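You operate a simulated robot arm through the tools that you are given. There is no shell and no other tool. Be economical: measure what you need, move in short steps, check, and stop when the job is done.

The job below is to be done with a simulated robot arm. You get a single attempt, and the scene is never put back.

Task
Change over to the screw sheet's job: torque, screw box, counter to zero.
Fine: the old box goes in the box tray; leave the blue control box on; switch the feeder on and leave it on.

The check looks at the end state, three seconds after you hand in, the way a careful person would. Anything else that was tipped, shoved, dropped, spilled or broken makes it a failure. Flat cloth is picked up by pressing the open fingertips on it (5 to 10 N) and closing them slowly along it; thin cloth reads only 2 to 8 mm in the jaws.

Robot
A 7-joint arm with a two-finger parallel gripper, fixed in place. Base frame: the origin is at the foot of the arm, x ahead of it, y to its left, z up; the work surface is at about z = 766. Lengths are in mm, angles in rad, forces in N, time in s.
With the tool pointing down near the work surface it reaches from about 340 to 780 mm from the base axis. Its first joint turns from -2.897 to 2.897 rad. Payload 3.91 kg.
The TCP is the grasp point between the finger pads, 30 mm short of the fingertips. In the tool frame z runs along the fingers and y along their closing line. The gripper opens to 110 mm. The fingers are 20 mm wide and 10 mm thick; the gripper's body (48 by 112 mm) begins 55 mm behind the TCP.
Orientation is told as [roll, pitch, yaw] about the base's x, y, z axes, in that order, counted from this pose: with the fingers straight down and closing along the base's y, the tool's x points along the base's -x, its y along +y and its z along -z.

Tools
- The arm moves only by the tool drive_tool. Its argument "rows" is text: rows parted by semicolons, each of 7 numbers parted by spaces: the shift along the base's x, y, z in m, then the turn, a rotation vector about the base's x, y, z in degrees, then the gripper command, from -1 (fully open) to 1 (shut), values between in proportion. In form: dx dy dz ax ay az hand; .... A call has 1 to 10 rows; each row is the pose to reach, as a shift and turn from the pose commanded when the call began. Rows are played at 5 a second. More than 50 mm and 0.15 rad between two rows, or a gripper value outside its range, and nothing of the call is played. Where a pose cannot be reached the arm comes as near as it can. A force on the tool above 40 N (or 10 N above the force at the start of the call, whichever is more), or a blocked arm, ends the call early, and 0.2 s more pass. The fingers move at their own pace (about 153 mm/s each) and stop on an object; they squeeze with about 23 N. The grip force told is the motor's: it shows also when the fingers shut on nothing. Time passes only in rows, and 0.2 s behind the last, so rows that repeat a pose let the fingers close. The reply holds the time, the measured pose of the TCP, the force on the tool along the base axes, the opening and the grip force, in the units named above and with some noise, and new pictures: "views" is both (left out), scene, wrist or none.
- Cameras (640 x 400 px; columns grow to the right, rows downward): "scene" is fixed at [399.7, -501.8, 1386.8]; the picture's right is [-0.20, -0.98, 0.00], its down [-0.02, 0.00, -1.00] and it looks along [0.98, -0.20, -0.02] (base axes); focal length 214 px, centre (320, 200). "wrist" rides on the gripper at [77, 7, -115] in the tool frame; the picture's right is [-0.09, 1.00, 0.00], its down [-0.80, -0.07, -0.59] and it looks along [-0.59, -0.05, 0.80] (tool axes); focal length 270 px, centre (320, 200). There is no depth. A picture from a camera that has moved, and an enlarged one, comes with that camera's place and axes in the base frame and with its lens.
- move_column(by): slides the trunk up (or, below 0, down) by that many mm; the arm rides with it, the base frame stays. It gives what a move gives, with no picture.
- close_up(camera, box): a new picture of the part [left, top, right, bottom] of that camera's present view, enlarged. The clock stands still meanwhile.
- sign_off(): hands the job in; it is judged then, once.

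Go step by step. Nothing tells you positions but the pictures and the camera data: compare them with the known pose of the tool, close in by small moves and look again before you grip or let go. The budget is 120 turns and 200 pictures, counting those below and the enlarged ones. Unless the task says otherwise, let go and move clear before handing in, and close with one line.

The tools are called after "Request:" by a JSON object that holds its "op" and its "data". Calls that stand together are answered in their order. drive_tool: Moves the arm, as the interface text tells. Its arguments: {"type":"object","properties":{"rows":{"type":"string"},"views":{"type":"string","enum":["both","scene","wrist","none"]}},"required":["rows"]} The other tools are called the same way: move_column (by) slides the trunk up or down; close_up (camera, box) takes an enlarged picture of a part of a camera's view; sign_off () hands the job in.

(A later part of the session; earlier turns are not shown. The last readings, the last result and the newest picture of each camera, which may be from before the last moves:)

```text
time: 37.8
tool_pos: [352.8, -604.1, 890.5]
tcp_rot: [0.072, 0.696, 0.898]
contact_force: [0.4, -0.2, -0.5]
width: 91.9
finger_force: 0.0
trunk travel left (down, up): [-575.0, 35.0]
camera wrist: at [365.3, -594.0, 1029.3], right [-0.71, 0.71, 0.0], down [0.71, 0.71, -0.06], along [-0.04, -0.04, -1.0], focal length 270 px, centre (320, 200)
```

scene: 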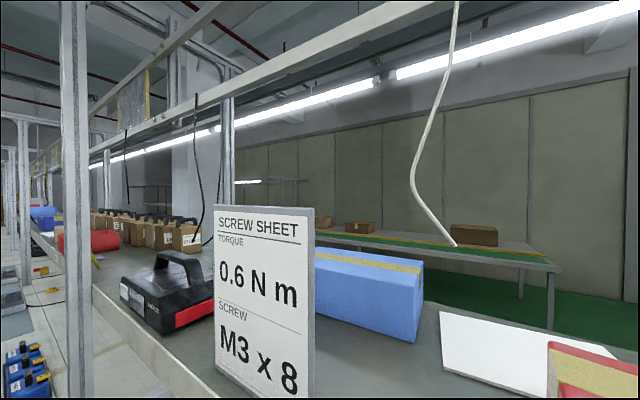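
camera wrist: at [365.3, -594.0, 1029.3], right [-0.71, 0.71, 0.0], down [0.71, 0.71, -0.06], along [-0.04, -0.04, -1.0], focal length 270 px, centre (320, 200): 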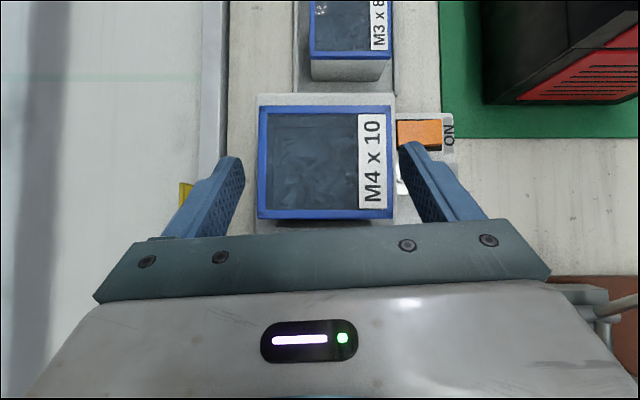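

The box is centred between the fingers. Closing slowly.

Request:
{"op": "drive_tool", "data": {"rows": "0 0 0 0 0 0 -0.5; 0 0 0 0 0 0 -0.35; 0 0 0 0 0 0 -0.25; 0 0 0 0 0 0 -0.15; 0 0 0 0 0 0 0; 0 0 0 0 0 0 0", "views": "wrist"}}

```text
time: 39.2
tool_pos: [352.9, -604.5, 892.2]
tcp_rot: [0.073, 0.696, 0.898]
contact_force: [-2.0, 1.9, 0.3]
width: 69.1
finger_force: 23.3
trunk travel left (down, up): [-575.0, 35.0]
camera wrist: at [364.9, -593.8, 1029.3], right [-0.71, 0.71, 0.0], down [0.71, 0.7, -0.06], along [-0.04, -0.04, -1.0], focal length 270 px, centre (320, 200)
```

wrist: 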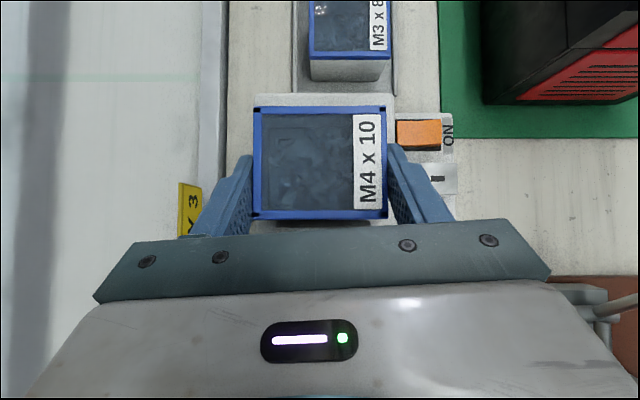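

Gripped at 69 mm. Lifting straight up.

Request:
{"op": "drive_tool", "data": {"rows": "0 0 0.01 0 0 0 0.1; 0 0 0.025 0 0 0 0.1; 0 0 0.045 0 0 0 0.1; 0 0 0.07 0 0 0 0.1; 0 0 0.09 0 0 0 0.1", "views": "wrist"}}

Request:
{"op": "close_up", "data": {"camera": "wrist", "box": [220, 70, 480, 240]}}

```text
time: 40.4
tool_pos: [355.3, -603.5, 981.9]
tcp_rot: [0.075, 0.696, 0.9]
contact_force: [-0.4, 0.2, -1.5]
width: 68.4
finger_force: 23.1
trunk travel left (down, up): [-575.0, 35.0]
camera wrist: at [366.4, -594.1, 1119.6], right [-0.71, 0.71, 0.0], down [0.71, 0.71, -0.06], along [-0.04, -0.04, -1.0], focal length 270 px, centre (320, 200)
```

wrist: 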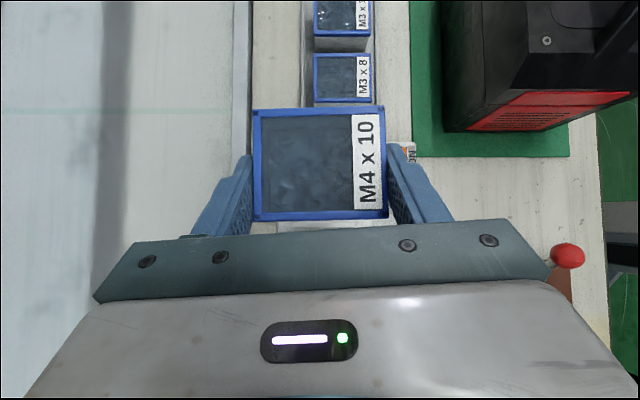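

```text
2.35 times, centred on (350, 155) of wrist
camera zoom: at [366.4, -594.1, 1119.6], right [-0.71, 0.71, 0.0], down [0.71, 0.71, -0.06], along [-0.04, -0.04, -1.0], focal length 636 px, centre (249, 306)
```

zoom: 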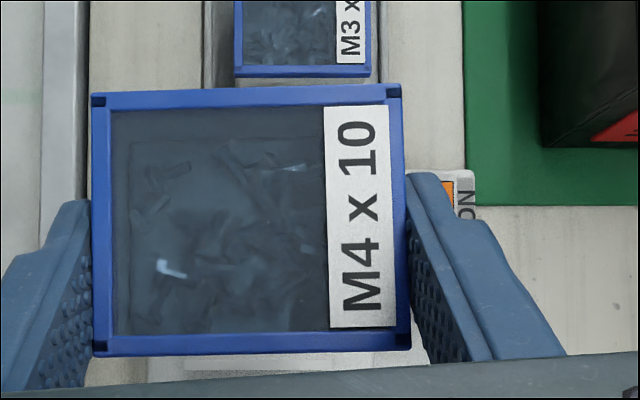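

M4 x 10 is out and held. I'll carry it to a temporary spot at about (470, -470) on the free strip.

Request:
{"op": "drive_tool", "data": {"rows": "0.03 0.035 0 0 0 0 0.1; 0.06 0.07 0 0 0 0 0.1; 0.09 0.105 0 0 0 0 0.1; 0.123 0.141 0 0 0 0 0.1; 0.123 0.141 -0.04 0 0 0 0.1; 0.123 0.141 -0.08 0 0 0 0.1; 0.123 0.141 -0.12 0 0 0 0.1; 0.123 0.141 -0.15 0 0 0 0.1", "views": "wrist"}}

```text
time: 42.2
tool_pos: [478.0, -460.3, 831.7]
tcp_rot: [0.073, 0.696, 0.899]
contact_force: [-0.2, -0.4, -1.1]
width: 68.4
finger_force: 22.8
trunk travel left (down, up): [-575.0, 35.0]
camera wrist: at [488.1, -450.7, 969.5], right [-0.71, 0.71, 0.0], down [0.71, 0.71, -0.06], along [-0.04, -0.04, -1.0], focal length 270 px, centre (320, 200)
```

wrist: 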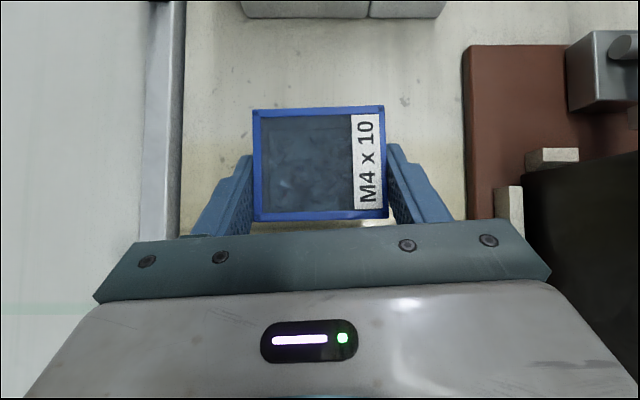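

Clear spot. Lowering gently until the box touches the bench.

Request:
{"op": "drive_tool", "data": {"rows": "0 0 -0.006 0 0 0 0.1; 0 0 -0.010 0 0 0 0.1; 0 0 -0.013 0 0 0 0.1; 0 0 -0.016 0 0 0 0.1", "views": "none"}}

```text
time: 43.2
tool_pos: [477.9, -463.0, 814.7]
tcp_rot: [0.074, 0.695, 0.898]
contact_force: [0.3, 0.0, -0.6]
width: 68.2
finger_force: 23.0
trunk travel left (down, up): [-575.0, 35.0]
```

Request:
{"op": "drive_tool", "data": {"rows": "0 0 -0.002 0 0 0 0.1; 0 0 -0.004 0 0 0 0.1; 0 0 -0.006 0 0 0 0.1", "views": "none"}}

```text
time: 44.0
tool_pos: [477.3, -464.8, 810.5]
tcp_rot: [0.074, 0.697, 0.899]
contact_force: [-0.5, 0.4, -1.0]
width: 68.3
finger_force: 23.2
trunk travel left (down, up): [-575.0, 35.0]
```

Request:
{"op": "drive_tool", "data": {"rows": "0 0 -0.002 0 0 0 0.1; 0 0 -0.004 0 0 0 0.1; 0 0 -0.006 0 0 0 0.1", "views": "wrist"}}

```text
time: 44.8
tool_pos: [477.5, -463.5, 803.1]
tcp_rot: [0.072, 0.697, 0.9]
contact_force: [-0.2, -0.3, -0.4]
width: 68.2
finger_force: 22.7
trunk travel left (down, up): [-575.0, 35.0]
camera wrist: at [487.9, -454.0, 942.7], right [-0.71, 0.71, 0.0], down [0.71, 0.7, -0.06], along [-0.04, -0.04, -1.0], focal length 270 px, centre (320, 200)
```

wrist: 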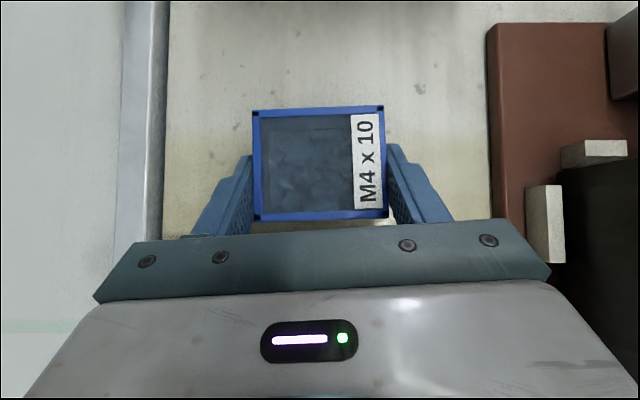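

Request:
{"op": "drive_tool", "data": {"rows": "0 0 -0.001 0 0 0 0.1; 0 0 -0.002 0 0 0 0.1; 0 0 -0.003 0 0 0 0.1; 0 0 -0.004 0 0 0 0.1", "views": "none"}}

```text
time: 45.8
tool_pos: [475.8, -463.3, 802.9]
tcp_rot: [0.068, 0.697, 0.896]
contact_force: [-0.1, -0.7, 18.8]
width: 68.5
finger_force: 22.4
trunk travel left (down, up): [-575.0, 35.0]
```

The box has touched down (19 N). I'll ease off, open, and look.

Request:
{"op": "drive_tool", "data": {"rows": "0 0 0.003 0 0 0 0.1; 0 0 0.003 0 0 0 -0.2; 0 0 0.003 0 0 0 -0.45; 0 0 0.003 0 0 0 -0.67; 0 0 0.02 0 0 0 -0.67; 0 0 0.05 0 0 0 -0.67; 0 0 0.09 0 0 0 -0.67", "views": "wrist"}}

Request:
{"op": "close_up", "data": {"camera": "wrist", "box": [220, 70, 480, 240]}}

```text
time: 47.4
tool_pos: [480.6, -463.1, 890.6]
tcp_rot: [0.075, 0.698, 0.899]
contact_force: [0.1, 0.2, 0.0]
width: 92.0
finger_force: 0.0
trunk travel left (down, up): [-575.0, 35.0]
camera wrist: at [490.8, -453.2, 1028.4], right [-0.71, 0.71, 0.0], down [0.71, 0.71, -0.06], along [-0.04, -0.04, -1.0], focal length 270 px, centre (320, 200)
```

wrist: 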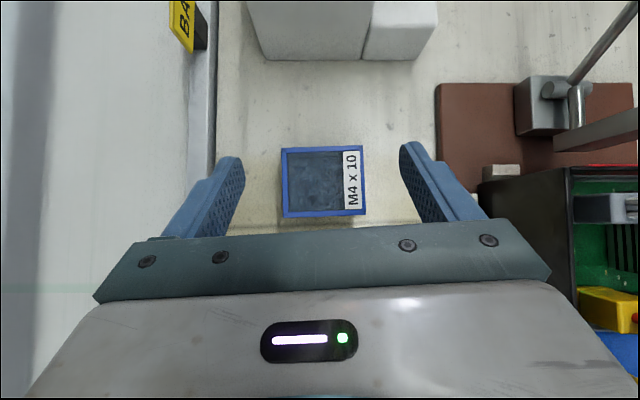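

```text
2.35 times, centred on (350, 155) of wrist
camera zoom: at [490.8, -453.2, 1028.4], right [-0.71, 0.71, 0.0], down [0.71, 0.71, -0.06], along [-0.04, -0.04, -1.0], focal length 636 px, centre (249, 306)
```

zoom: 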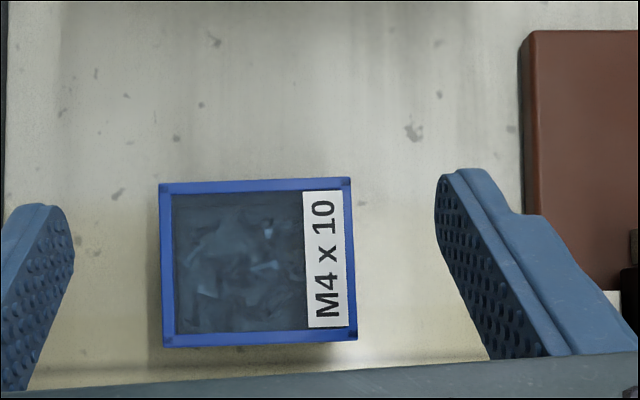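

M4 x 10 rests upright at about (469, -471), top z 803, so the box is about 37 mm tall. Now I'll straighten the tool and go round inside the driver to the tray.

Request:
{"op": "drive_tool", "data": {"rows": "0 0 0.03 0 0 0 -0.67; 0 0 0.06 5.66 -5.66 0 -0.67; -0.02 0.02 0.09 11.3 -11.3 0 -0.67; -0.04 0.04 0.11 17 -17 0 -0.67; -0.06 0.06 0.11 22.6 -22.6 0 -0.67; -0.085 0.085 0.11 28.3 -28.3 0 -0.67; -0.11 0.12 0.11 28.3 -28.3 0 -0.67; -0.145 0.15 0.11 28.3 -28.3 0 -0.67; -0.19 0.14 0.11 28.3 -28.3 0 -0.67", "views": "none"}}

Request:
{"op": "drive_tool", "data": {"rows": "-0.04 -0.02 0 0 0 0 -0.67; -0.08 -0.045 0 0 0 0 -0.67; -0.12 -0.07 0 0 0 0 -0.67; -0.15 -0.105 0 0 0 0 -0.67; -0.155 -0.15 0 0 0 0 -0.67; -0.15 -0.19 0 0 0 0 -0.67; -0.135 -0.235 0 0 0 0 -0.67; -0.12 -0.28 0 0 0 0 -0.67", "views": "wrist"}}

```text
time: 49.4
tool_pos: [288.1, -323.7, 1000.0]
tcp_rot: [0.0, -0.002, 0.871]
contact_force: [0.4, -0.7, 0.1]
width: 91.7
finger_force: 0.1
trunk travel left (down, up): [-575.0, 35.0]
```

```text
time: 51.2
tool_pos: [167.9, -605.2, 996.3]
tcp_rot: [0.001, -0.001, 0.874]
contact_force: [0.4, -0.1, -0.3]
width: 91.9
finger_force: 0.0
trunk travel left (down, up): [-575.0, 35.0]
camera wrist: at [113.4, -660.1, 1110.9], right [-0.71, 0.71, 0.0], down [0.57, 0.57, 0.59], along [0.42, 0.42, -0.8], focal length 270 px, centre (320, 200)
```

wrist: 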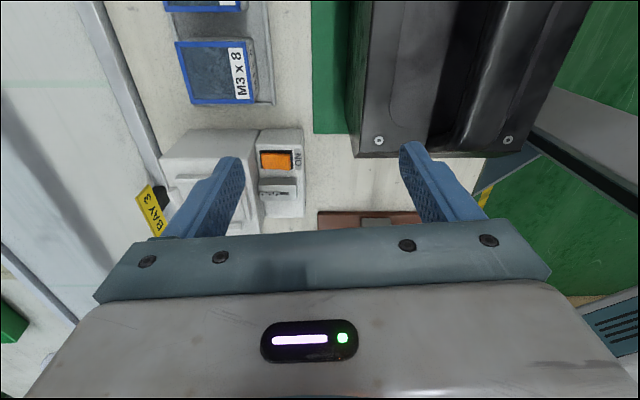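

Reach with this wrist angle is fine. M3 x 8 is estimated at (233, -696). I'll enlarge the rocker and the box from here.

Request:
{"op": "close_up", "data": {"camera": "wrist", "box": [240, 130, 320, 190]}}

Request:
{"op": "close_up", "data": {"camera": "wrist", "box": [140, 0, 300, 120]}}

```text
6.67 times, centred on (280, 160) of wrist
camera zoom: at [113.4, -660.1, 1110.9], right [-0.71, 0.71, 0.0], down [0.57, 0.57, 0.59], along [0.42, 0.42, -0.8], focal length 1802 px, centre (587, 467)
```

zoom: 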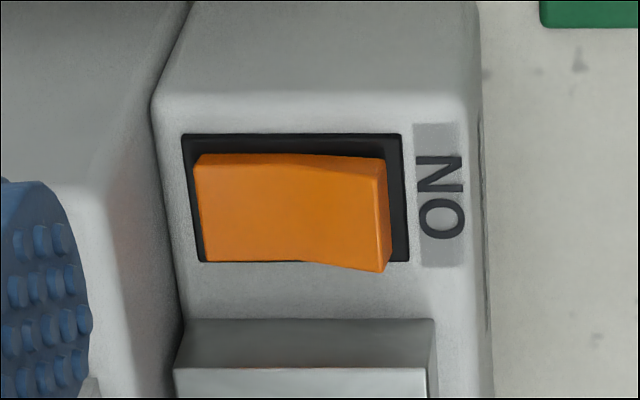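

```text
3.33 times, centred on (220, 60) of wrist
camera zoom: at [113.4, -660.1, 1110.9], right [-0.71, 0.71, 0.0], down [0.57, 0.57, 0.59], along [0.42, 0.42, -0.8], focal length 901 px, centre (653, 667)
```

zoom: 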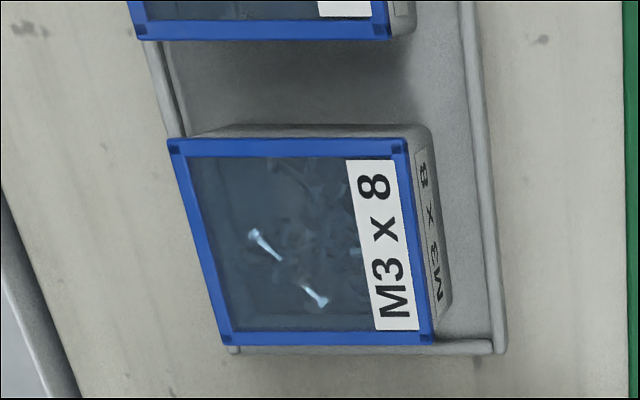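

The rocker's ON end stands proud, so the feeder is off and its ON (front) end must be pressed. Moving over M3 x 8 now.

Request:
{"op": "drive_tool", "data": {"rows": "0.025 -0.035 0 0 0 0 -0.67; 0.05 -0.07 0 0 0 0 -0.67; 0.065 -0.091 -0.03 0 0 0 -0.67; 0.065 -0.091 -0.07 0 0 0 -0.67; 0.065 -0.091 -0.1 0 0 0 -0.67; 0.065 -0.091 -0.12 0 0 0 -0.67; 0.065 -0.091 -0.12 0 0 0 -0.67", "views": "wrist"}}

Request:
{"op": "close_up", "data": {"camera": "wrist", "box": [200, 60, 460, 230]}}

```text
time: 52.8
tool_pos: [231.3, -696.0, 882.1]
tcp_rot: [0.0, 0.001, 0.873]
contact_force: [-0.7, 1.0, 0.3]
width: 91.8
finger_force: 0.0
trunk travel left (down, up): [-575.0, 35.0]
camera wrist: at [176.8, -751.1, 998.1], right [-0.71, 0.71, 0.0], down [0.57, 0.57, 0.59], along [0.42, 0.42, -0.8], focal length 270 px, centre (320, 200)
```

wrist: 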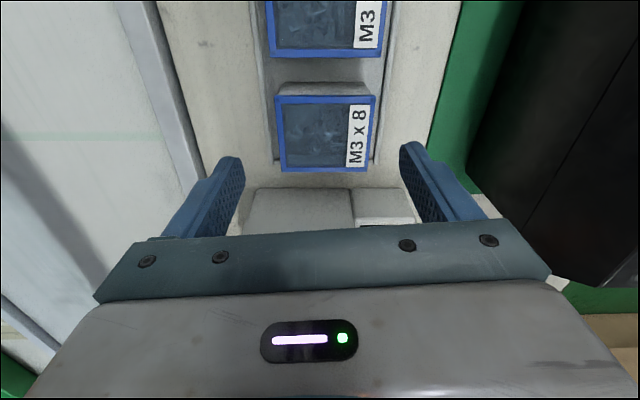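

```text
2.35 times, centred on (330, 145) of wrist
camera zoom: at [176.8, -751.1, 998.1], right [-0.71, 0.71, 0.0], down [0.57, 0.57, 0.59], along [0.42, 0.42, -0.8], focal length 636 px, centre (296, 329)
```

zoom: 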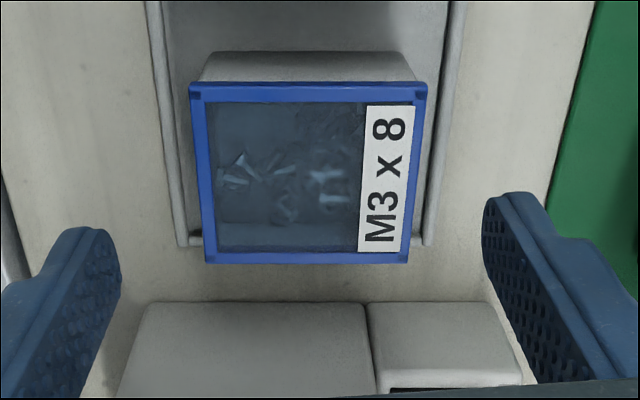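

M3 x 8 centre refined to (229, -693). I'll correct 3.5 mm, descend and close.

Request:
{"op": "drive_tool", "data": {"rows": "-0.0022 0.0028 -0.03 0 0 0 -0.67; -0.0022 0.0028 -0.055 0 0 0 -0.67; -0.0022 0.0028 -0.07 0 0 0 -0.67; -0.0022 0.0028 -0.07 0 0 0 -0.67", "views": "wrist"}}

```text
time: 53.8
tool_pos: [231.7, -691.9, 810.6]
tcp_rot: [0.001, -0.001, 0.872]
contact_force: [-0.5, 0.3, 0.4]
width: 91.8
finger_force: 0.1
trunk travel left (down, up): [-575.0, 35.0]
camera wrist: at [176.6, -747.3, 926.2], right [-0.71, 0.71, 0.0], down [0.57, 0.57, 0.59], along [0.42, 0.42, -0.8], focal length 270 px, centre (320, 200)
```

wrist: 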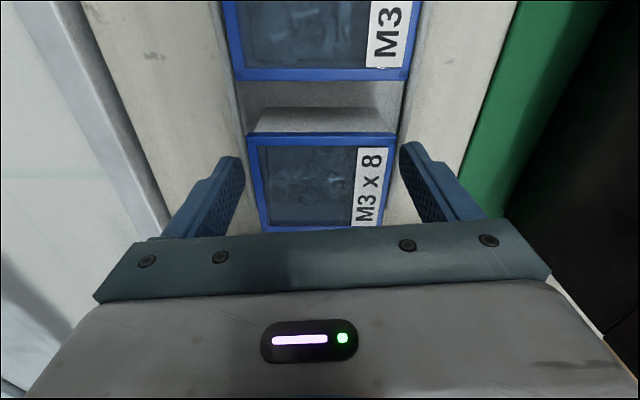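

Centred. Closing slowly, then lifting.

Request:
{"op": "drive_tool", "data": {"rows": "0 0 0 0 0 0 -0.5; 0 0 0 0 0 0 -0.35; 0 0 0 0 0 0 -0.25; 0 0 0 0 0 0 -0.1; 0 0 0 0 0 0 0.1; 0 0 0.002 0 0 0 0.1; 0 0 0.01 0 0 0 0.1; 0 0 0.03 0 0 0 0.1; 0 0 0.06 0 0 0 0.1; 0 0 0.1 0 0 0 0.1", "views": "wrist"}}

```text
time: 56.0
tool_pos: [231.7, -691.9, 907.8]
tcp_rot: [-0.001, 0.0, 0.873]
contact_force: [-0.7, 0.6, -0.8]
width: 69.2
finger_force: 22.9
trunk travel left (down, up): [-575.0, 35.0]
camera wrist: at [177.0, -746.1, 1024.0], right [-0.71, 0.71, 0.0], down [0.57, 0.57, 0.59], along [0.42, 0.42, -0.8], focal length 270 px, centre (320, 200)
```

wrist: 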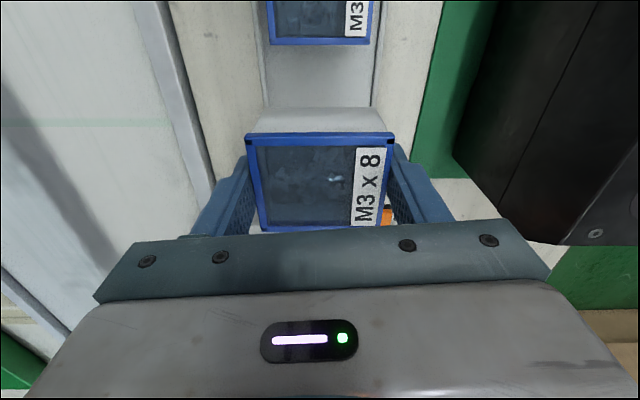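

M3 x 8 is held. I'll raise it well clear of the case and carry it round inside the driver to the second temporary spot near (530, -410).

Request:
{"op": "drive_tool", "data": {"rows": "0 0 0.05 0 0 0 0.1; 0 0 0.095 0 0 0 0.1; -0.015 0.02 0.135 0 0 0 0.1; -0.04 0.055 0.15 0 0 0 0.1; -0.067 0.09 0.15 0 0 0 0.1; -0.082 0.137 0.15 0 0 0 0.1; -0.097 0.182 0.15 0 0 0 0.1; -0.1 0.227 0.15 0 0 0 0.1; -0.1 0.272 0.15 0 0 0 0.1; -0.065 0.305 0.15 0 0 0 0.1", "views": "none"}}

Request:
{"op": "drive_tool", "data": {"rows": "0.04 0.025 0 0 0 0 0.1; 0.08 0.05 0 0 0 0 0.1; 0.12 0.07 0 0 0 0 0.1; 0.165 0.085 0 0 0 0 0.1; 0.21 0.08 0 0 0 0 0.1; 0.255 0.065 0 0 0 0 0.1; 0.295 0.04 0 0 0 0 0.1; 0.33 0.005 0 0 0 0 0.1; 0.363 -0.023 0 0 0 0 0.1; 0.363 -0.023 -0.04 0 0 0 0.1", "views": "wrist"}}

```text
time: 58.2
tool_pos: [167.8, -382.3, 1062.2]
tcp_rot: [0.0, 0.002, 0.872]
contact_force: [0.6, 0.2, -0.6]
width: 69.0
finger_force: 23.2
trunk travel left (down, up): [-575.0, 35.0]
```

```text
time: 60.4
tool_pos: [528.9, -413.5, 1019.2]
tcp_rot: [0.002, 0.0, 0.874]
contact_force: [0.0, -0.5, -1.1]
width: 68.9
finger_force: 23.2
trunk travel left (down, up): [-575.0, 35.0]
camera wrist: at [475.5, -469.2, 1135.2], right [-0.71, 0.71, 0.0], down [0.57, 0.57, 0.59], along [0.42, 0.42, -0.8], focal length 270 px, centre (320, 200)
```

wrist: 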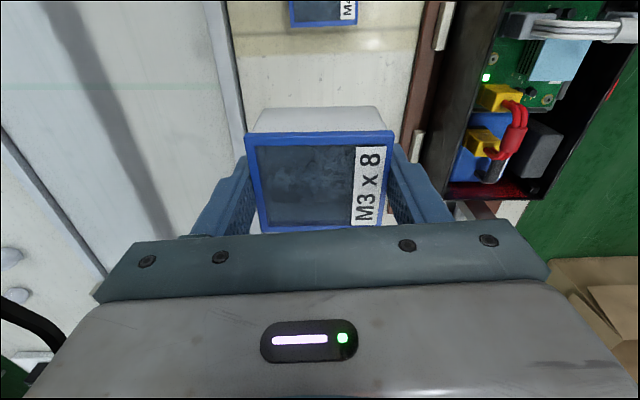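

The spot below is clear. Lowering.

Request:
{"op": "drive_tool", "data": {"rows": "0 0 -0.045 0 0 0 0.1; 0 0 -0.09 0 0 0 0.1; 0 0 -0.135 0 0 0 0.1; 0 0 -0.175 0 0 0 0.1; 0 0 -0.195 0 0 0 0.1; 0 0 -0.204 0 0 0 0.1; 0 0 -0.207 0 0 0 0.1; 0 0 -0.209 0 0 0 0.1; 0 0 -0.211 0 0 0 0.1", "views": "none"}}

```text
time: 62.4
tool_pos: [528.5, -408.6, 808.5]
tcp_rot: [0.001, 0.0, 0.873]
contact_force: [-0.7, -0.3, -0.5]
width: 68.9
finger_force: 23.3
trunk travel left (down, up): [-575.0, 35.0]
```

Request:
{"op": "drive_tool", "data": {"rows": "0 0 -0.001 0 0 0 0.1; 0 0 -0.002 0 0 0 0.1; 0 0 -0.003 0 0 0 0.1; 0 0 -0.0045 0 0 0 0.1; 0 0 -0.006 0 0 0 0.1", "views": "none"}}

```text
time: 63.6
tool_pos: [528.6, -408.0, 805.0]
tcp_rot: [0.001, 0.0, 0.872]
contact_force: [-2.3, 0.2, 5.3]
width: 68.4
finger_force: 22.9
trunk travel left (down, up): [-575.0, 35.0]
```

Touchdown. Opening, rising a little, then leaning the hand 40° for the tilted regrasp.

Request:
{"op": "drive_tool", "data": {"rows": "0 0 0.002 0 0 0 0; 0 0 0.002 0 0 0 -0.4; 0 0 0.002 0 0 0 -0.67; 0 0 0.03 0 0 0 -0.67; 0 0 0.07 0 0 0 -0.67", "views": "none"}}

Request:
{"op": "drive_tool", "data": {"rows": "0 0 0.01 -5.66 5.66 0 -0.67; 0 0 0.02 -11.3 11.3 0 -0.67; 0 0 0.02 -17 17 0 -0.67; 0 0 0.02 -22.6 22.6 0 -0.67; 0.006 0.006 0.02 -28.3 28.3 0 -0.67", "views": "wrist"}}

Request:
{"op": "close_up", "data": {"camera": "wrist", "box": [220, 70, 480, 240]}}

```text
time: 64.8
tool_pos: [528.4, -408.8, 877.1]
tcp_rot: [-0.001, 0.0, 0.874]
contact_force: [0.1, -0.1, 0.3]
width: 91.9
finger_force: 0.0
trunk travel left (down, up): [-575.0, 35.0]
```

```text
time: 66.0
tool_pos: [534.5, -402.3, 893.2]
tcp_rot: [0.073, 0.7, 0.9]
contact_force: [0.0, 0.4, 0.6]
width: 91.7
finger_force: 0.0
trunk travel left (down, up): [-575.0, 35.0]
camera wrist: at [546.5, -393.2, 1031.6], right [-0.71, 0.71, 0.0], down [0.71, 0.71, -0.07], along [-0.05, -0.05, -1.0], focal length 270 px, centre (320, 200)
```

wrist: 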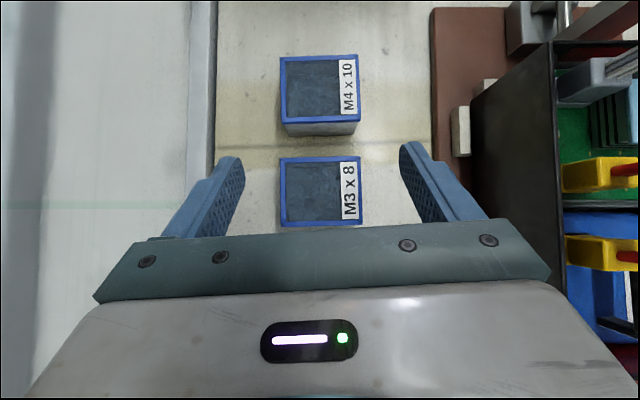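

```text
2.35 times, centred on (350, 155) of wrist
camera zoom: at [546.5, -393.2, 1031.6], right [-0.71, 0.71, 0.0], down [0.71, 0.71, -0.07], along [-0.05, -0.05, -1.0], focal length 636 px, centre (249, 306)
```

zoom: 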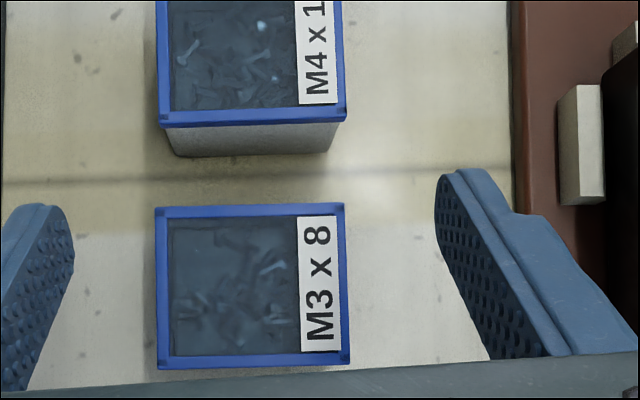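

M3 x 8 centre is (530, -409). Descending to the same relative height as the first tilted grasp and closing.

Request:
{"op": "drive_tool", "data": {"rows": "0.002 0.002 -0.03 0 0 0 -0.67; 0.002 0.002 -0.06 0 0 0 -0.67; 0.002 0.002 -0.08 0 0 0 -0.67; 0.002 0.002 -0.088 0 0 0 -0.67; 0.002 0.002 -0.088 0 0 0 -0.5; 0.002 0.002 -0.088 0 0 0 -0.35; 0.002 0.002 -0.088 0 0 0 -0.25; 0.002 0.002 -0.088 0 0 0 -0.1; 0.002 0.002 -0.088 0 0 0 0.1; 0.002 0.002 -0.088 0 0 0 0.1", "views": "wrist"}}

```text
time: 68.2
tool_pos: [538.3, -400.4, 804.3]
tcp_rot: [0.073, 0.696, 0.899]
contact_force: [0.1, -0.2, 0.7]
width: 68.7
finger_force: 22.7
trunk travel left (down, up): [-575.0, 35.0]
camera wrist: at [547.8, -391.3, 943.2], right [-0.71, 0.71, 0.0], down [0.71, 0.71, -0.06], along [-0.04, -0.04, -1.0], focal length 270 px, centre (320, 200)
```

wrist: 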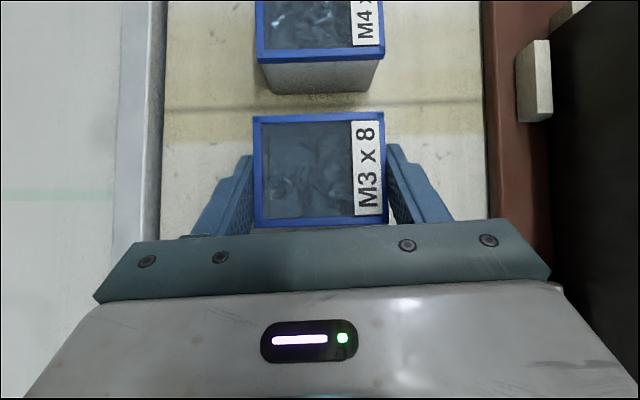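

Gripped, sitting about 4 mm differently along the bench than the M4 did, which I'll account for. Lifting and carrying to above the feeder bay at TCP target (349, -606).

Request:
{"op": "drive_tool", "data": {"rows": "0 0 0.02 0 0 0 0.1; 0 0 0.06 0 0 0 0.1; 0 0 0.105 0 0 0 0.1; 0 0 0.15 0 0 0 0.1; -0.03 -0.03 0.16 0 0 0 0.1; -0.06 -0.065 0.16 0 0 0 0.1; -0.09 -0.1 0.16 0 0 0 0.1; -0.12 -0.135 0.16 0 0 0 0.1; -0.155 -0.17 0.16 0 0 0 0.1; -0.189 -0.206 0.16 0 0 0 0.1", "views": "wrist"}}

```text
time: 70.4
tool_pos: [345.9, -608.5, 967.4]
tcp_rot: [0.075, 0.694, 0.9]
contact_force: [-0.5, -0.2, -0.9]
width: 68.1
finger_force: 23.0
trunk travel left (down, up): [-575.0, 35.0]
camera wrist: at [356.0, -598.2, 1105.4], right [-0.71, 0.71, 0.0], down [0.71, 0.71, -0.06], along [-0.04, -0.04, -1.0], focal length 270 px, centre (320, 200)
```

wrist: 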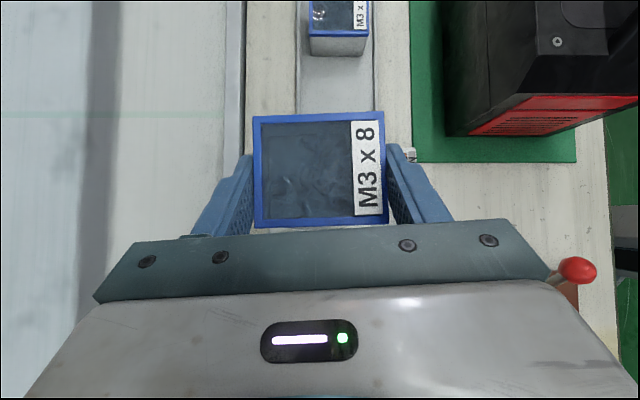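

Request:
{"op": "drive_tool", "data": {"rows": "0.002 0.001 -0.01 0 0 0 0.1; 0.0033 0.002 -0.03 0 0 0 0.1; 0.0033 0.002 -0.045 0 0 0 0.1; 0.0033 0.002 -0.045 0 0 0 0.1", "views": "wrist"}}

Request:
{"op": "close_up", "data": {"camera": "wrist", "box": [220, 70, 480, 240]}}

```text
time: 71.4
tool_pos: [351.3, -603.9, 921.4]
tcp_rot: [0.075, 0.696, 0.898]
contact_force: [-0.2, -0.6, -1.3]
width: 68.3
finger_force: 23.3
trunk travel left (down, up): [-575.0, 35.0]
camera wrist: at [361.8, -595.3, 1059.8], right [-0.71, 0.71, 0.0], down [0.71, 0.71, -0.06], along [-0.04, -0.04, -1.0], focal length 270 px, centre (320, 200)
```

wrist: 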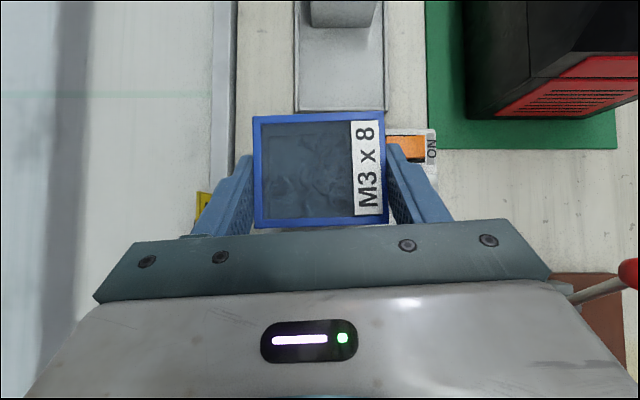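

```text
2.35 times, centred on (350, 155) of wrist
camera zoom: at [361.8, -595.3, 1059.8], right [-0.71, 0.71, 0.0], down [0.71, 0.71, -0.06], along [-0.04, -0.04, -1.0], focal length 636 px, centre (249, 306)
```

zoom: 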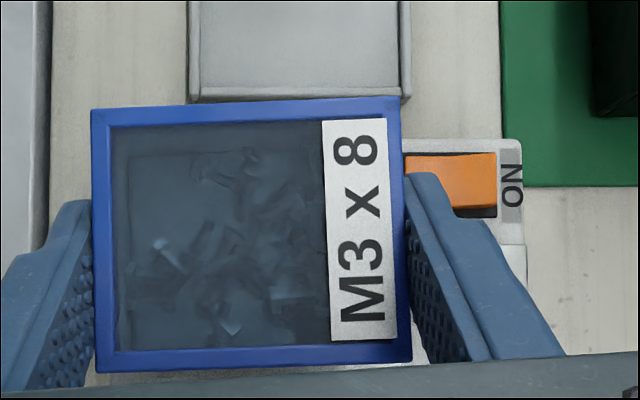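

Visual check: the box is about 2° twisted relative to the feeder axes. I'll turn -1.9° about z and lower slowly, watching force.

Request:
{"op": "drive_tool", "data": {"rows": "0.0002 -0.0005 -0.005 0 0 -1 0.1; 0.0002 -0.0007 -0.012 0 0 -1.9 0.1; 0.0002 -0.0007 -0.018 0 0 -1.9 0.1; 0.0002 -0.0007 -0.022 0 0 -1.9 0.1; 0.0002 -0.0007 -0.025 0 0 -1.9 0.1", "views": "wrist"}}

Request:
{"op": "close_up", "data": {"camera": "wrist", "box": [220, 70, 480, 240]}}

```text
time: 72.6
tool_pos: [351.4, -604.5, 895.0]
tcp_rot: [0.072, 0.696, 0.866]
contact_force: [0.0, -0.2, -1.2]
width: 68.4
finger_force: 22.9
trunk travel left (down, up): [-575.0, 35.0]
camera wrist: at [362.1, -596.8, 1033.8], right [-0.68, 0.73, 0.0], down [0.73, 0.68, -0.06], along [-0.05, -0.04, -1.0], focal length 270 px, centre (320, 200)
```

wrist: 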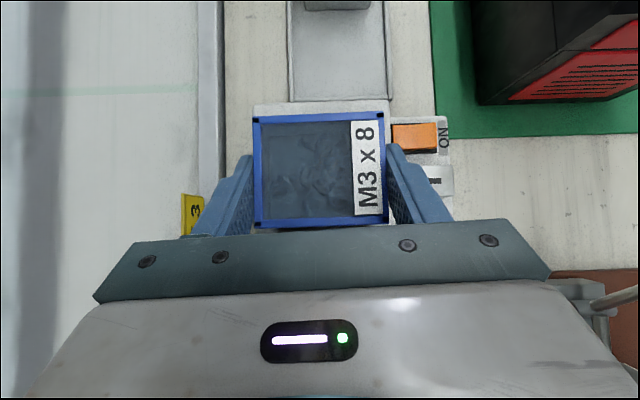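

```text
2.35 times, centred on (350, 155) of wrist
camera zoom: at [362.1, -596.8, 1033.8], right [-0.68, 0.73, 0.0], down [0.73, 0.68, -0.06], along [-0.05, -0.04, -1.0], focal length 636 px, centre (249, 306)
```

zoom: 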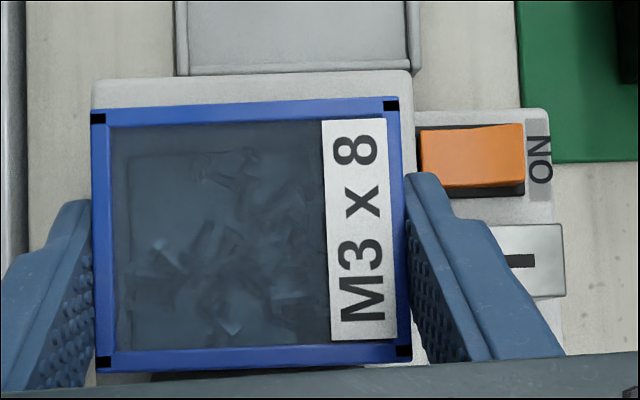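

The box is now parallel with and aligned over the bay. Lowering the last few millimetres.

Request:
{"op": "drive_tool", "data": {"rows": "0 0 -0.001 0 0 0 0.1; 0 0 -0.002 0 0 0 0.1; 0 0 -0.003 0 0 0 0.1; 0 0 -0.004 0 0 0 0.1; 0 0 -0.005 0 0 0 0.1", "views": "wrist"}}

```text
time: 73.8
tool_pos: [350.7, -605.3, 893.3]
tcp_rot: [0.068, 0.699, 0.864]
contact_force: [-0.1, -1.7, 15.0]
width: 68.2
finger_force: 22.8
trunk travel left (down, up): [-575.0, 35.0]
camera wrist: at [361.9, -595.9, 1031.1], right [-0.68, 0.73, 0.0], down [0.73, 0.68, -0.06], along [-0.04, -0.05, -1.0], focal length 270 px, centre (320, 200)
```

wrist: 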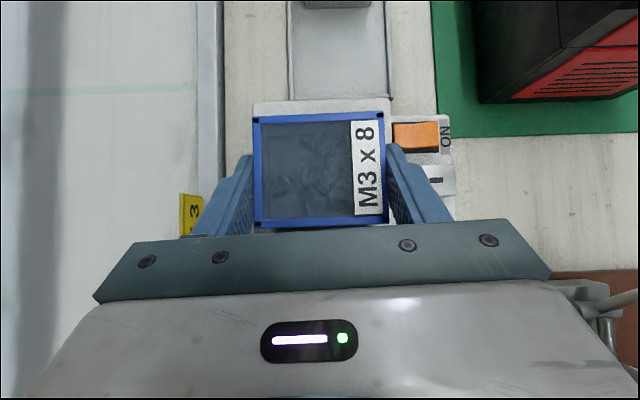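

Contact at z 893, matching the expected seated height (≈892.8). Releasing and rising to inspect.

Request:
{"op": "drive_tool", "data": {"rows": "0 0 0.003 0 0 0 0.1; 0 0 0.003 0 0 0 -0.2; 0 0 0.003 0 0 0 -0.45; 0 0 0.003 0 0 0 -0.67; 0 0 0.02 0 0 0 -0.67; 0 0 0.05 0 0 0 -0.67; 0.02 0.02 0.08 0 0 0 -0.67; 0.045 0.045 0.1 0 0 0 -0.67", "views": "wrist"}}

Request:
{"op": "close_up", "data": {"camera": "wrist", "box": [220, 20, 460, 200]}}

```text
time: 75.6
tool_pos: [394.2, -559.4, 990.6]
tcp_rot: [0.074, 0.696, 0.866]
contact_force: [-0.1, 1.2, 0.9]
width: 92.0
finger_force: 0.0
trunk travel left (down, up): [-575.0, 35.0]
camera wrist: at [406.1, -550.9, 1128.5], right [-0.68, 0.73, 0.0], down [0.73, 0.68, -0.06], along [-0.05, -0.04, -1.0], focal length 270 px, centre (320, 200)
```

wrist: 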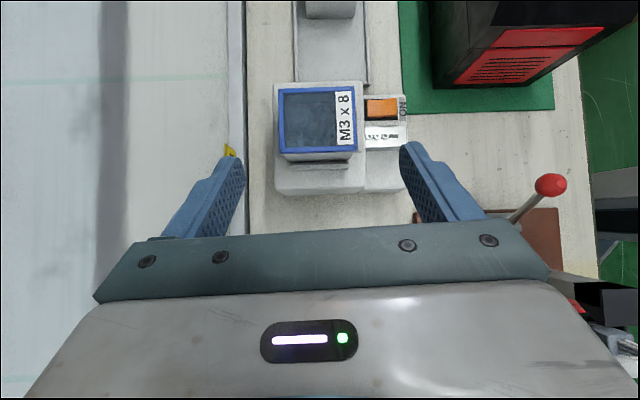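

```text
2.22 times, centred on (340, 110) of wrist
camera zoom: at [406.1, -550.9, 1128.5], right [-0.68, 0.73, 0.0], down [0.73, 0.68, -0.06], along [-0.05, -0.04, -1.0], focal length 601 px, centre (276, 400)
```

zoom: 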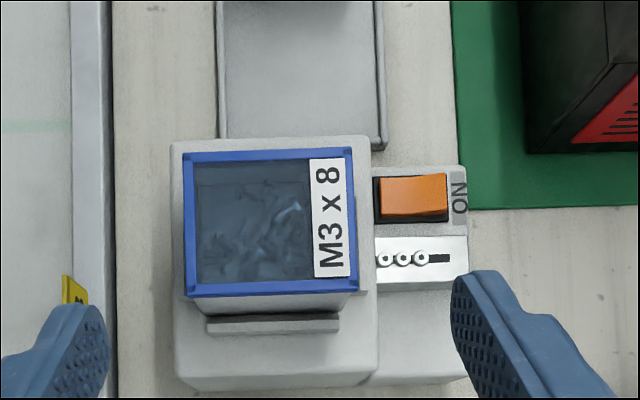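

M3 x 8 sits in the bay just as the old box did. Next I'll go back to the M4 x 10 box, straightening the tool for a vertical pick.

Request:
{"op": "drive_tool", "data": {"rows": "0.03 0.035 0 0 0 1 -0.67; 0.06 0.07 0 0 0 1.9 -0.67; 0.075 0.09 0 0 0 1.9 -0.67", "views": "none"}}

Request:
{"op": "drive_tool", "data": {"rows": "0 0 0 5.66 -5.66 0 -0.67; 0 0 0 11.3 -11.3 0 -0.67; 0 0 0 17 -17 0 -0.67; 0 0 0 22.6 -22.6 0 -0.67; 0 0 -0.02 28.3 -28.3 0 -0.67; 0 0 -0.06 28.3 -28.3 0 -0.67; 0 0 -0.1 28.3 -28.3 0 -0.67", "views": "wrist"}}

Request:
{"op": "close_up", "data": {"camera": "wrist", "box": [200, 60, 460, 230]}}

```text
time: 76.4
tool_pos: [471.2, -470.0, 989.7]
tcp_rot: [0.072, 0.696, 0.9]
contact_force: [-0.5, -0.1, 0.2]
width: 91.7
finger_force: 0.0
trunk travel left (down, up): [-575.0, 35.0]
```

```text
time: 78.0
tool_pos: [471.0, -470.5, 890.0]
tcp_rot: [-0.001, 0.0, 0.872]
contact_force: [0.1, 0.4, 1.0]
width: 91.8
finger_force: 0.1
trunk travel left (down, up): [-575.0, 35.0]
camera wrist: at [417.2, -525.6, 1005.4], right [-0.71, 0.71, 0.0], down [0.57, 0.57, 0.59], along [0.42, 0.42, -0.8], focal length 270 px, centre (320, 200)
```

wrist: 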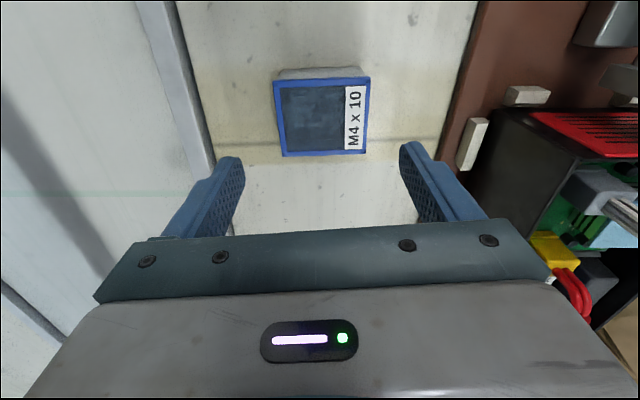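

```text
2.35 times, centred on (330, 145) of wrist
camera zoom: at [417.2, -525.6, 1005.4], right [-0.71, 0.71, 0.0], down [0.57, 0.57, 0.59], along [0.42, 0.42, -0.8], focal length 636 px, centre (296, 329)
```

zoom: 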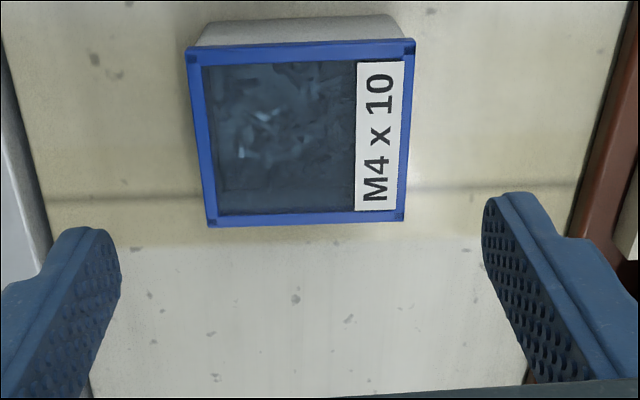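

Correcting about 5 mm along the bench, then descending and gripping.

Request:
{"op": "drive_tool", "data": {"rows": "-0.004 -0.0027 -0.03 0 0 0 -0.67; -0.004 -0.0027 -0.06 0 0 0 -0.67; -0.004 -0.0027 -0.082 0 0 0 -0.67; -0.004 -0.0027 -0.082 0 0 0 -0.67; -0.004 -0.0027 -0.082 0 0 0 -0.5; -0.004 -0.0027 -0.082 0 0 0 -0.35; -0.004 -0.0027 -0.082 0 0 0 -0.25; -0.004 -0.0027 -0.082 0 0 0 -0.1; -0.004 -0.0027 -0.082 0 0 0 0.1; -0.004 -0.0027 -0.082 0 0 0 0.1", "views": "wrist"}}

```text
time: 80.2
tool_pos: [467.0, -473.8, 807.4]
tcp_rot: [-0.001, 0.0, 0.873]
contact_force: [0.9, -0.2, -0.1]
width: 68.3
finger_force: 23.4
trunk travel left (down, up): [-575.0, 35.0]
camera wrist: at [412.8, -528.8, 923.5], right [-0.71, 0.71, 0.0], down [0.57, 0.57, 0.59], along [0.42, 0.42, -0.8], focal length 270 px, centre (320, 200)
```

wrist: 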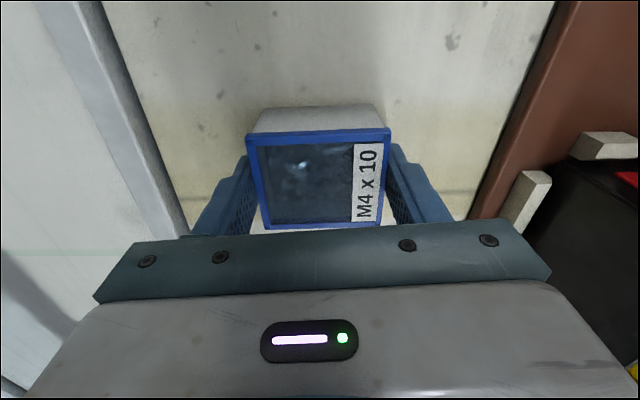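

M4 x 10 gripped. Carrying it up and round inside the driver to the tray.

Request:
{"op": "drive_tool", "data": {"rows": "0 0 0.045 0 0 0 0.1; 0 0 0.09 0 0 0 0.1; 0 0 0.135 0 0 0 0.1; 0 0 0.18 0 0 0 0.1; -0.02 0.02 0.22 0 0 0 0.1; -0.045 0.05 0.249 0 0 0 0.1; -0.07 0.09 0.25 0 0 0 0.1; -0.095 0.13 0.25 0 0 0 0.1; -0.12 0.165 0.25 0 0 0 0.1; -0.16 0.18 0.25 0 0 0 0.1", "views": "none"}}

Request:
{"op": "drive_tool", "data": {"rows": "-0.04 -0.02 0 0 0 0 0.1; -0.08 -0.045 0 0 0 0 0.1; -0.12 -0.07 0 0 0 0 0.1; -0.16 -0.095 0 0 0 0 0.1; -0.17 -0.14 0 0 0 0 0.1; -0.17 -0.185 0 0 0 0 0.1; -0.165 -0.23 0 0 0 0 0.1; -0.155 -0.275 0 0 0 0 0.1; -0.14 -0.32 0 0 0 0 0.1; -0.115 -0.355 0 0 0 0 0.1", "views": "wrist"}}

```text
time: 82.4
tool_pos: [306.0, -292.4, 1055.8]
tcp_rot: [-0.002, 0.0, 0.872]
contact_force: [0.0, 1.2, -0.8]
width: 68.2
finger_force: 22.3
trunk travel left (down, up): [-575.0, 35.0]
```

```text
time: 84.6
tool_pos: [195.7, -648.8, 1058.4]
tcp_rot: [0.002, 0.0, 0.873]
contact_force: [0.6, -0.6, -0.1]
width: 68.1
finger_force: 23.8
trunk travel left (down, up): [-575.0, 35.0]
camera wrist: at [141.3, -704.3, 1173.0], right [-0.71, 0.71, 0.0], down [0.57, 0.57, 0.59], along [0.42, 0.42, -0.8], focal length 270 px, centre (320, 200)
```

wrist: 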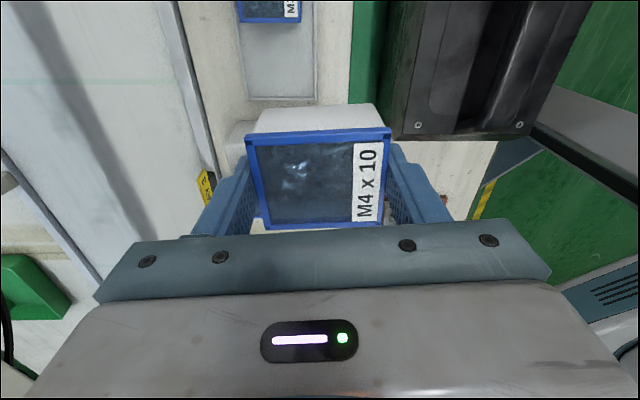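

Request:
{"op": "drive_tool", "data": {"rows": "0.02 -0.022 0 0 0 0 0.1; 0.0385 -0.0426 0 0 0 0 0.1; 0.0385 -0.0426 -0.04 0 0 0 0.1; 0.0385 -0.0426 -0.08 0 0 0 0.1; 0.0385 -0.0426 -0.12 0 0 0 0.1; 0.0385 -0.0426 -0.16 0 0 0 0.1; 0.0385 -0.0426 -0.195 0 0 0 0.1; 0.0385 -0.0426 -0.195 0 0 0 0.1", "views": "wrist"}}

```text
time: 86.4
tool_pos: [230.3, -689.2, 862.1]
tcp_rot: [0.001, 0.0, 0.874]
contact_force: [0.7, -0.1, -0.7]
width: 68.1
finger_force: 22.9
trunk travel left (down, up): [-575.0, 35.0]
camera wrist: at [176.1, -745.1, 977.1], right [-0.71, 0.71, 0.0], down [0.57, 0.57, 0.59], along [0.42, 0.42, -0.8], focal length 270 px, centre (320, 200)
```

wrist: 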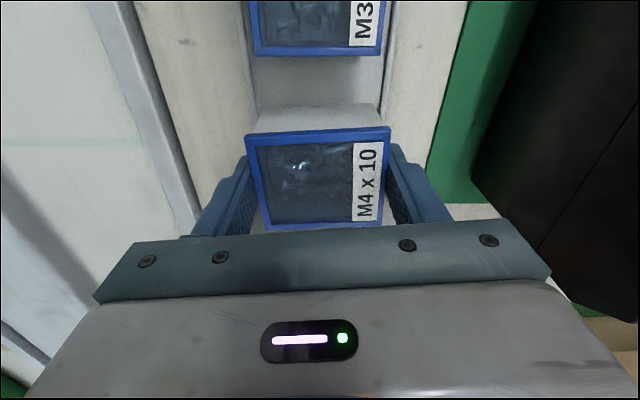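

Over the tray slot. Lowering; contact is expected at about z 812.

Request:
{"op": "drive_tool", "data": {"rows": "0 0 -0.02 0 0 0 0.1; 0 0 -0.038 0 0 0 0.1; 0 0 -0.044 0 0 0 0.1; 0 0 -0.047 0 0 0 0.1; 0 0 -0.049 0 0 0 0.1; 0 0 -0.051 0 0 0 0.1; 0 0 -0.053 0 0 0 0.1", "views": "wrist"}}

```text
time: 88.0
tool_pos: [231.1, -691.9, 814.5]
tcp_rot: [-0.004, 0.003, 0.872]
contact_force: [2.5, 2.7, 17.1]
width: 67.9
finger_force: 23.2
trunk travel left (down, up): [-575.0, 35.0]
camera wrist: at [176.8, -745.7, 929.2], right [-0.71, 0.71, 0.0], down [0.57, 0.57, 0.59], along [0.42, 0.42, -0.81], focal length 270 px, centre (320, 200)
```

wrist: 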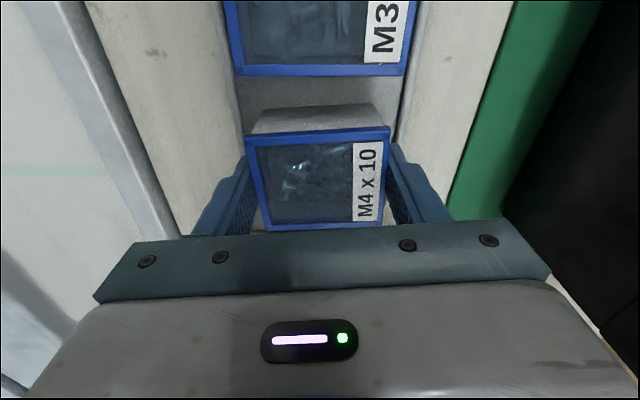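

Contact at 814.5, consistent with the tray floor. Releasing and rising to inspect.

Request:
{"op": "drive_tool", "data": {"rows": "0 0 0.002 0 0 0 0.1; 0 0 0.002 0 0 0 -0.2; 0 0 0.002 0 0 0 -0.45; 0 0 0.002 0 0 0 -0.67; 0 0 0.03 0 0 0 -0.67; 0 0 0.07 0 0 0 -0.67; 0 0 0.11 0 0 0 -0.67", "views": "wrist"}}

Request:
{"op": "close_up", "data": {"camera": "wrist", "box": [200, 40, 460, 210]}}

```text
time: 89.6
tool_pos: [228.9, -692.0, 920.4]
tcp_rot: [0.001, 0.001, 0.871]
contact_force: [0.2, 0.7, 0.6]
width: 91.7
finger_force: 0.1
trunk travel left (down, up): [-575.0, 35.0]
camera wrist: at [175.3, -746.3, 1035.6], right [-0.71, 0.71, 0.0], down [0.57, 0.57, 0.59], along [0.42, 0.42, -0.8], focal length 270 px, centre (320, 200)
```

wrist: 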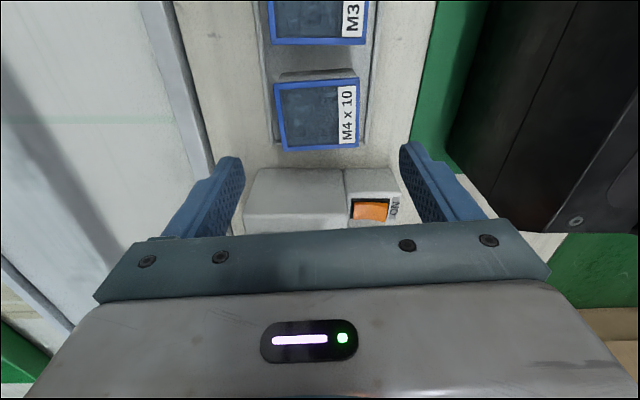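

```text
2.35 times, centred on (330, 125) of wrist
camera zoom: at [175.3, -746.3, 1035.6], right [-0.71, 0.71, 0.0], down [0.57, 0.57, 0.59], along [0.42, 0.42, -0.8], focal length 636 px, centre (296, 376)
```

zoom: 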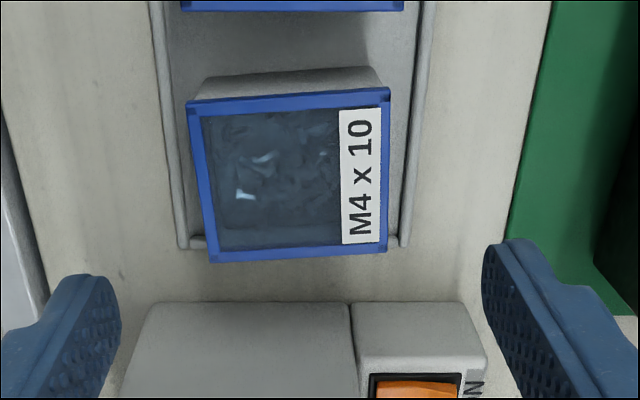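

M4 x 10 is in the tray but twisted about 4° and close to the end rim. I'll regrasp it aligned, straighten it, and set it 8 mm further in.

Request:
{"op": "drive_tool", "data": {"rows": "0 0 -0.03 0 0 4 -0.67; 0 0 -0.06 0 0 4 -0.67; 0 0 -0.09 0 0 4 -0.67; 0 0 -0.107 0 0 4 -0.67; 0 0 -0.107 0 0 4 -0.5; 0 0 -0.107 0 0 4 -0.35; 0 0 -0.107 0 0 4 -0.25; 0 0 -0.107 0 0 4 -0.1; 0 0 -0.107 0 0 4 0.1; 0 0 -0.107 0 0 4 0.1", "views": "none"}}

Request:
{"op": "drive_tool", "data": {"rows": "0 0 0.006 0 0 0 0.1; 0 0 0.012 0 0 -2 0.1; -0.003 -0.003 0.012 0 0 -4 0.1; -0.006 -0.006 0.012 0 0 -4 0.1; -0.006 -0.006 0.012 0 0 -4 0.1", "views": "wrist"}}

```text
time: 91.8
tool_pos: [231.8, -691.8, 813.2]
tcp_rot: [0.001, 0.0, 0.941]
contact_force: [-0.3, 0.2, -0.6]
width: 69.4
finger_force: 22.9
trunk travel left (down, up): [-575.0, 35.0]
```

```text
time: 93.0
tool_pos: [224.7, -697.5, 825.4]
tcp_rot: [-0.001, 0.001, 0.873]
contact_force: [0.3, 0.0, -1.3]
width: 69.1
finger_force: 22.8
trunk travel left (down, up): [-575.0, 35.0]
camera wrist: at [170.7, -753.1, 940.1], right [-0.71, 0.71, 0.0], down [0.57, 0.57, 0.59], along [0.42, 0.42, -0.8], focal length 270 px, centre (320, 200)
```

wrist: 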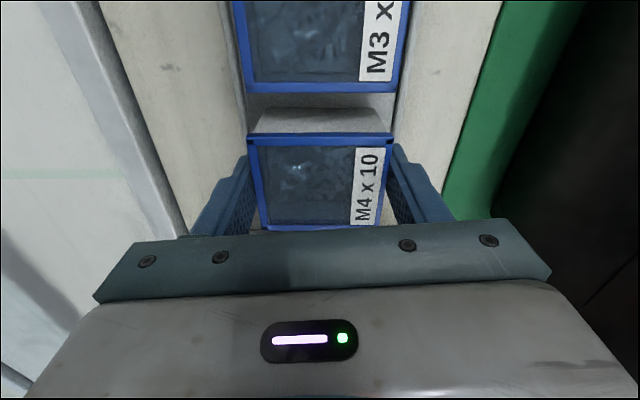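

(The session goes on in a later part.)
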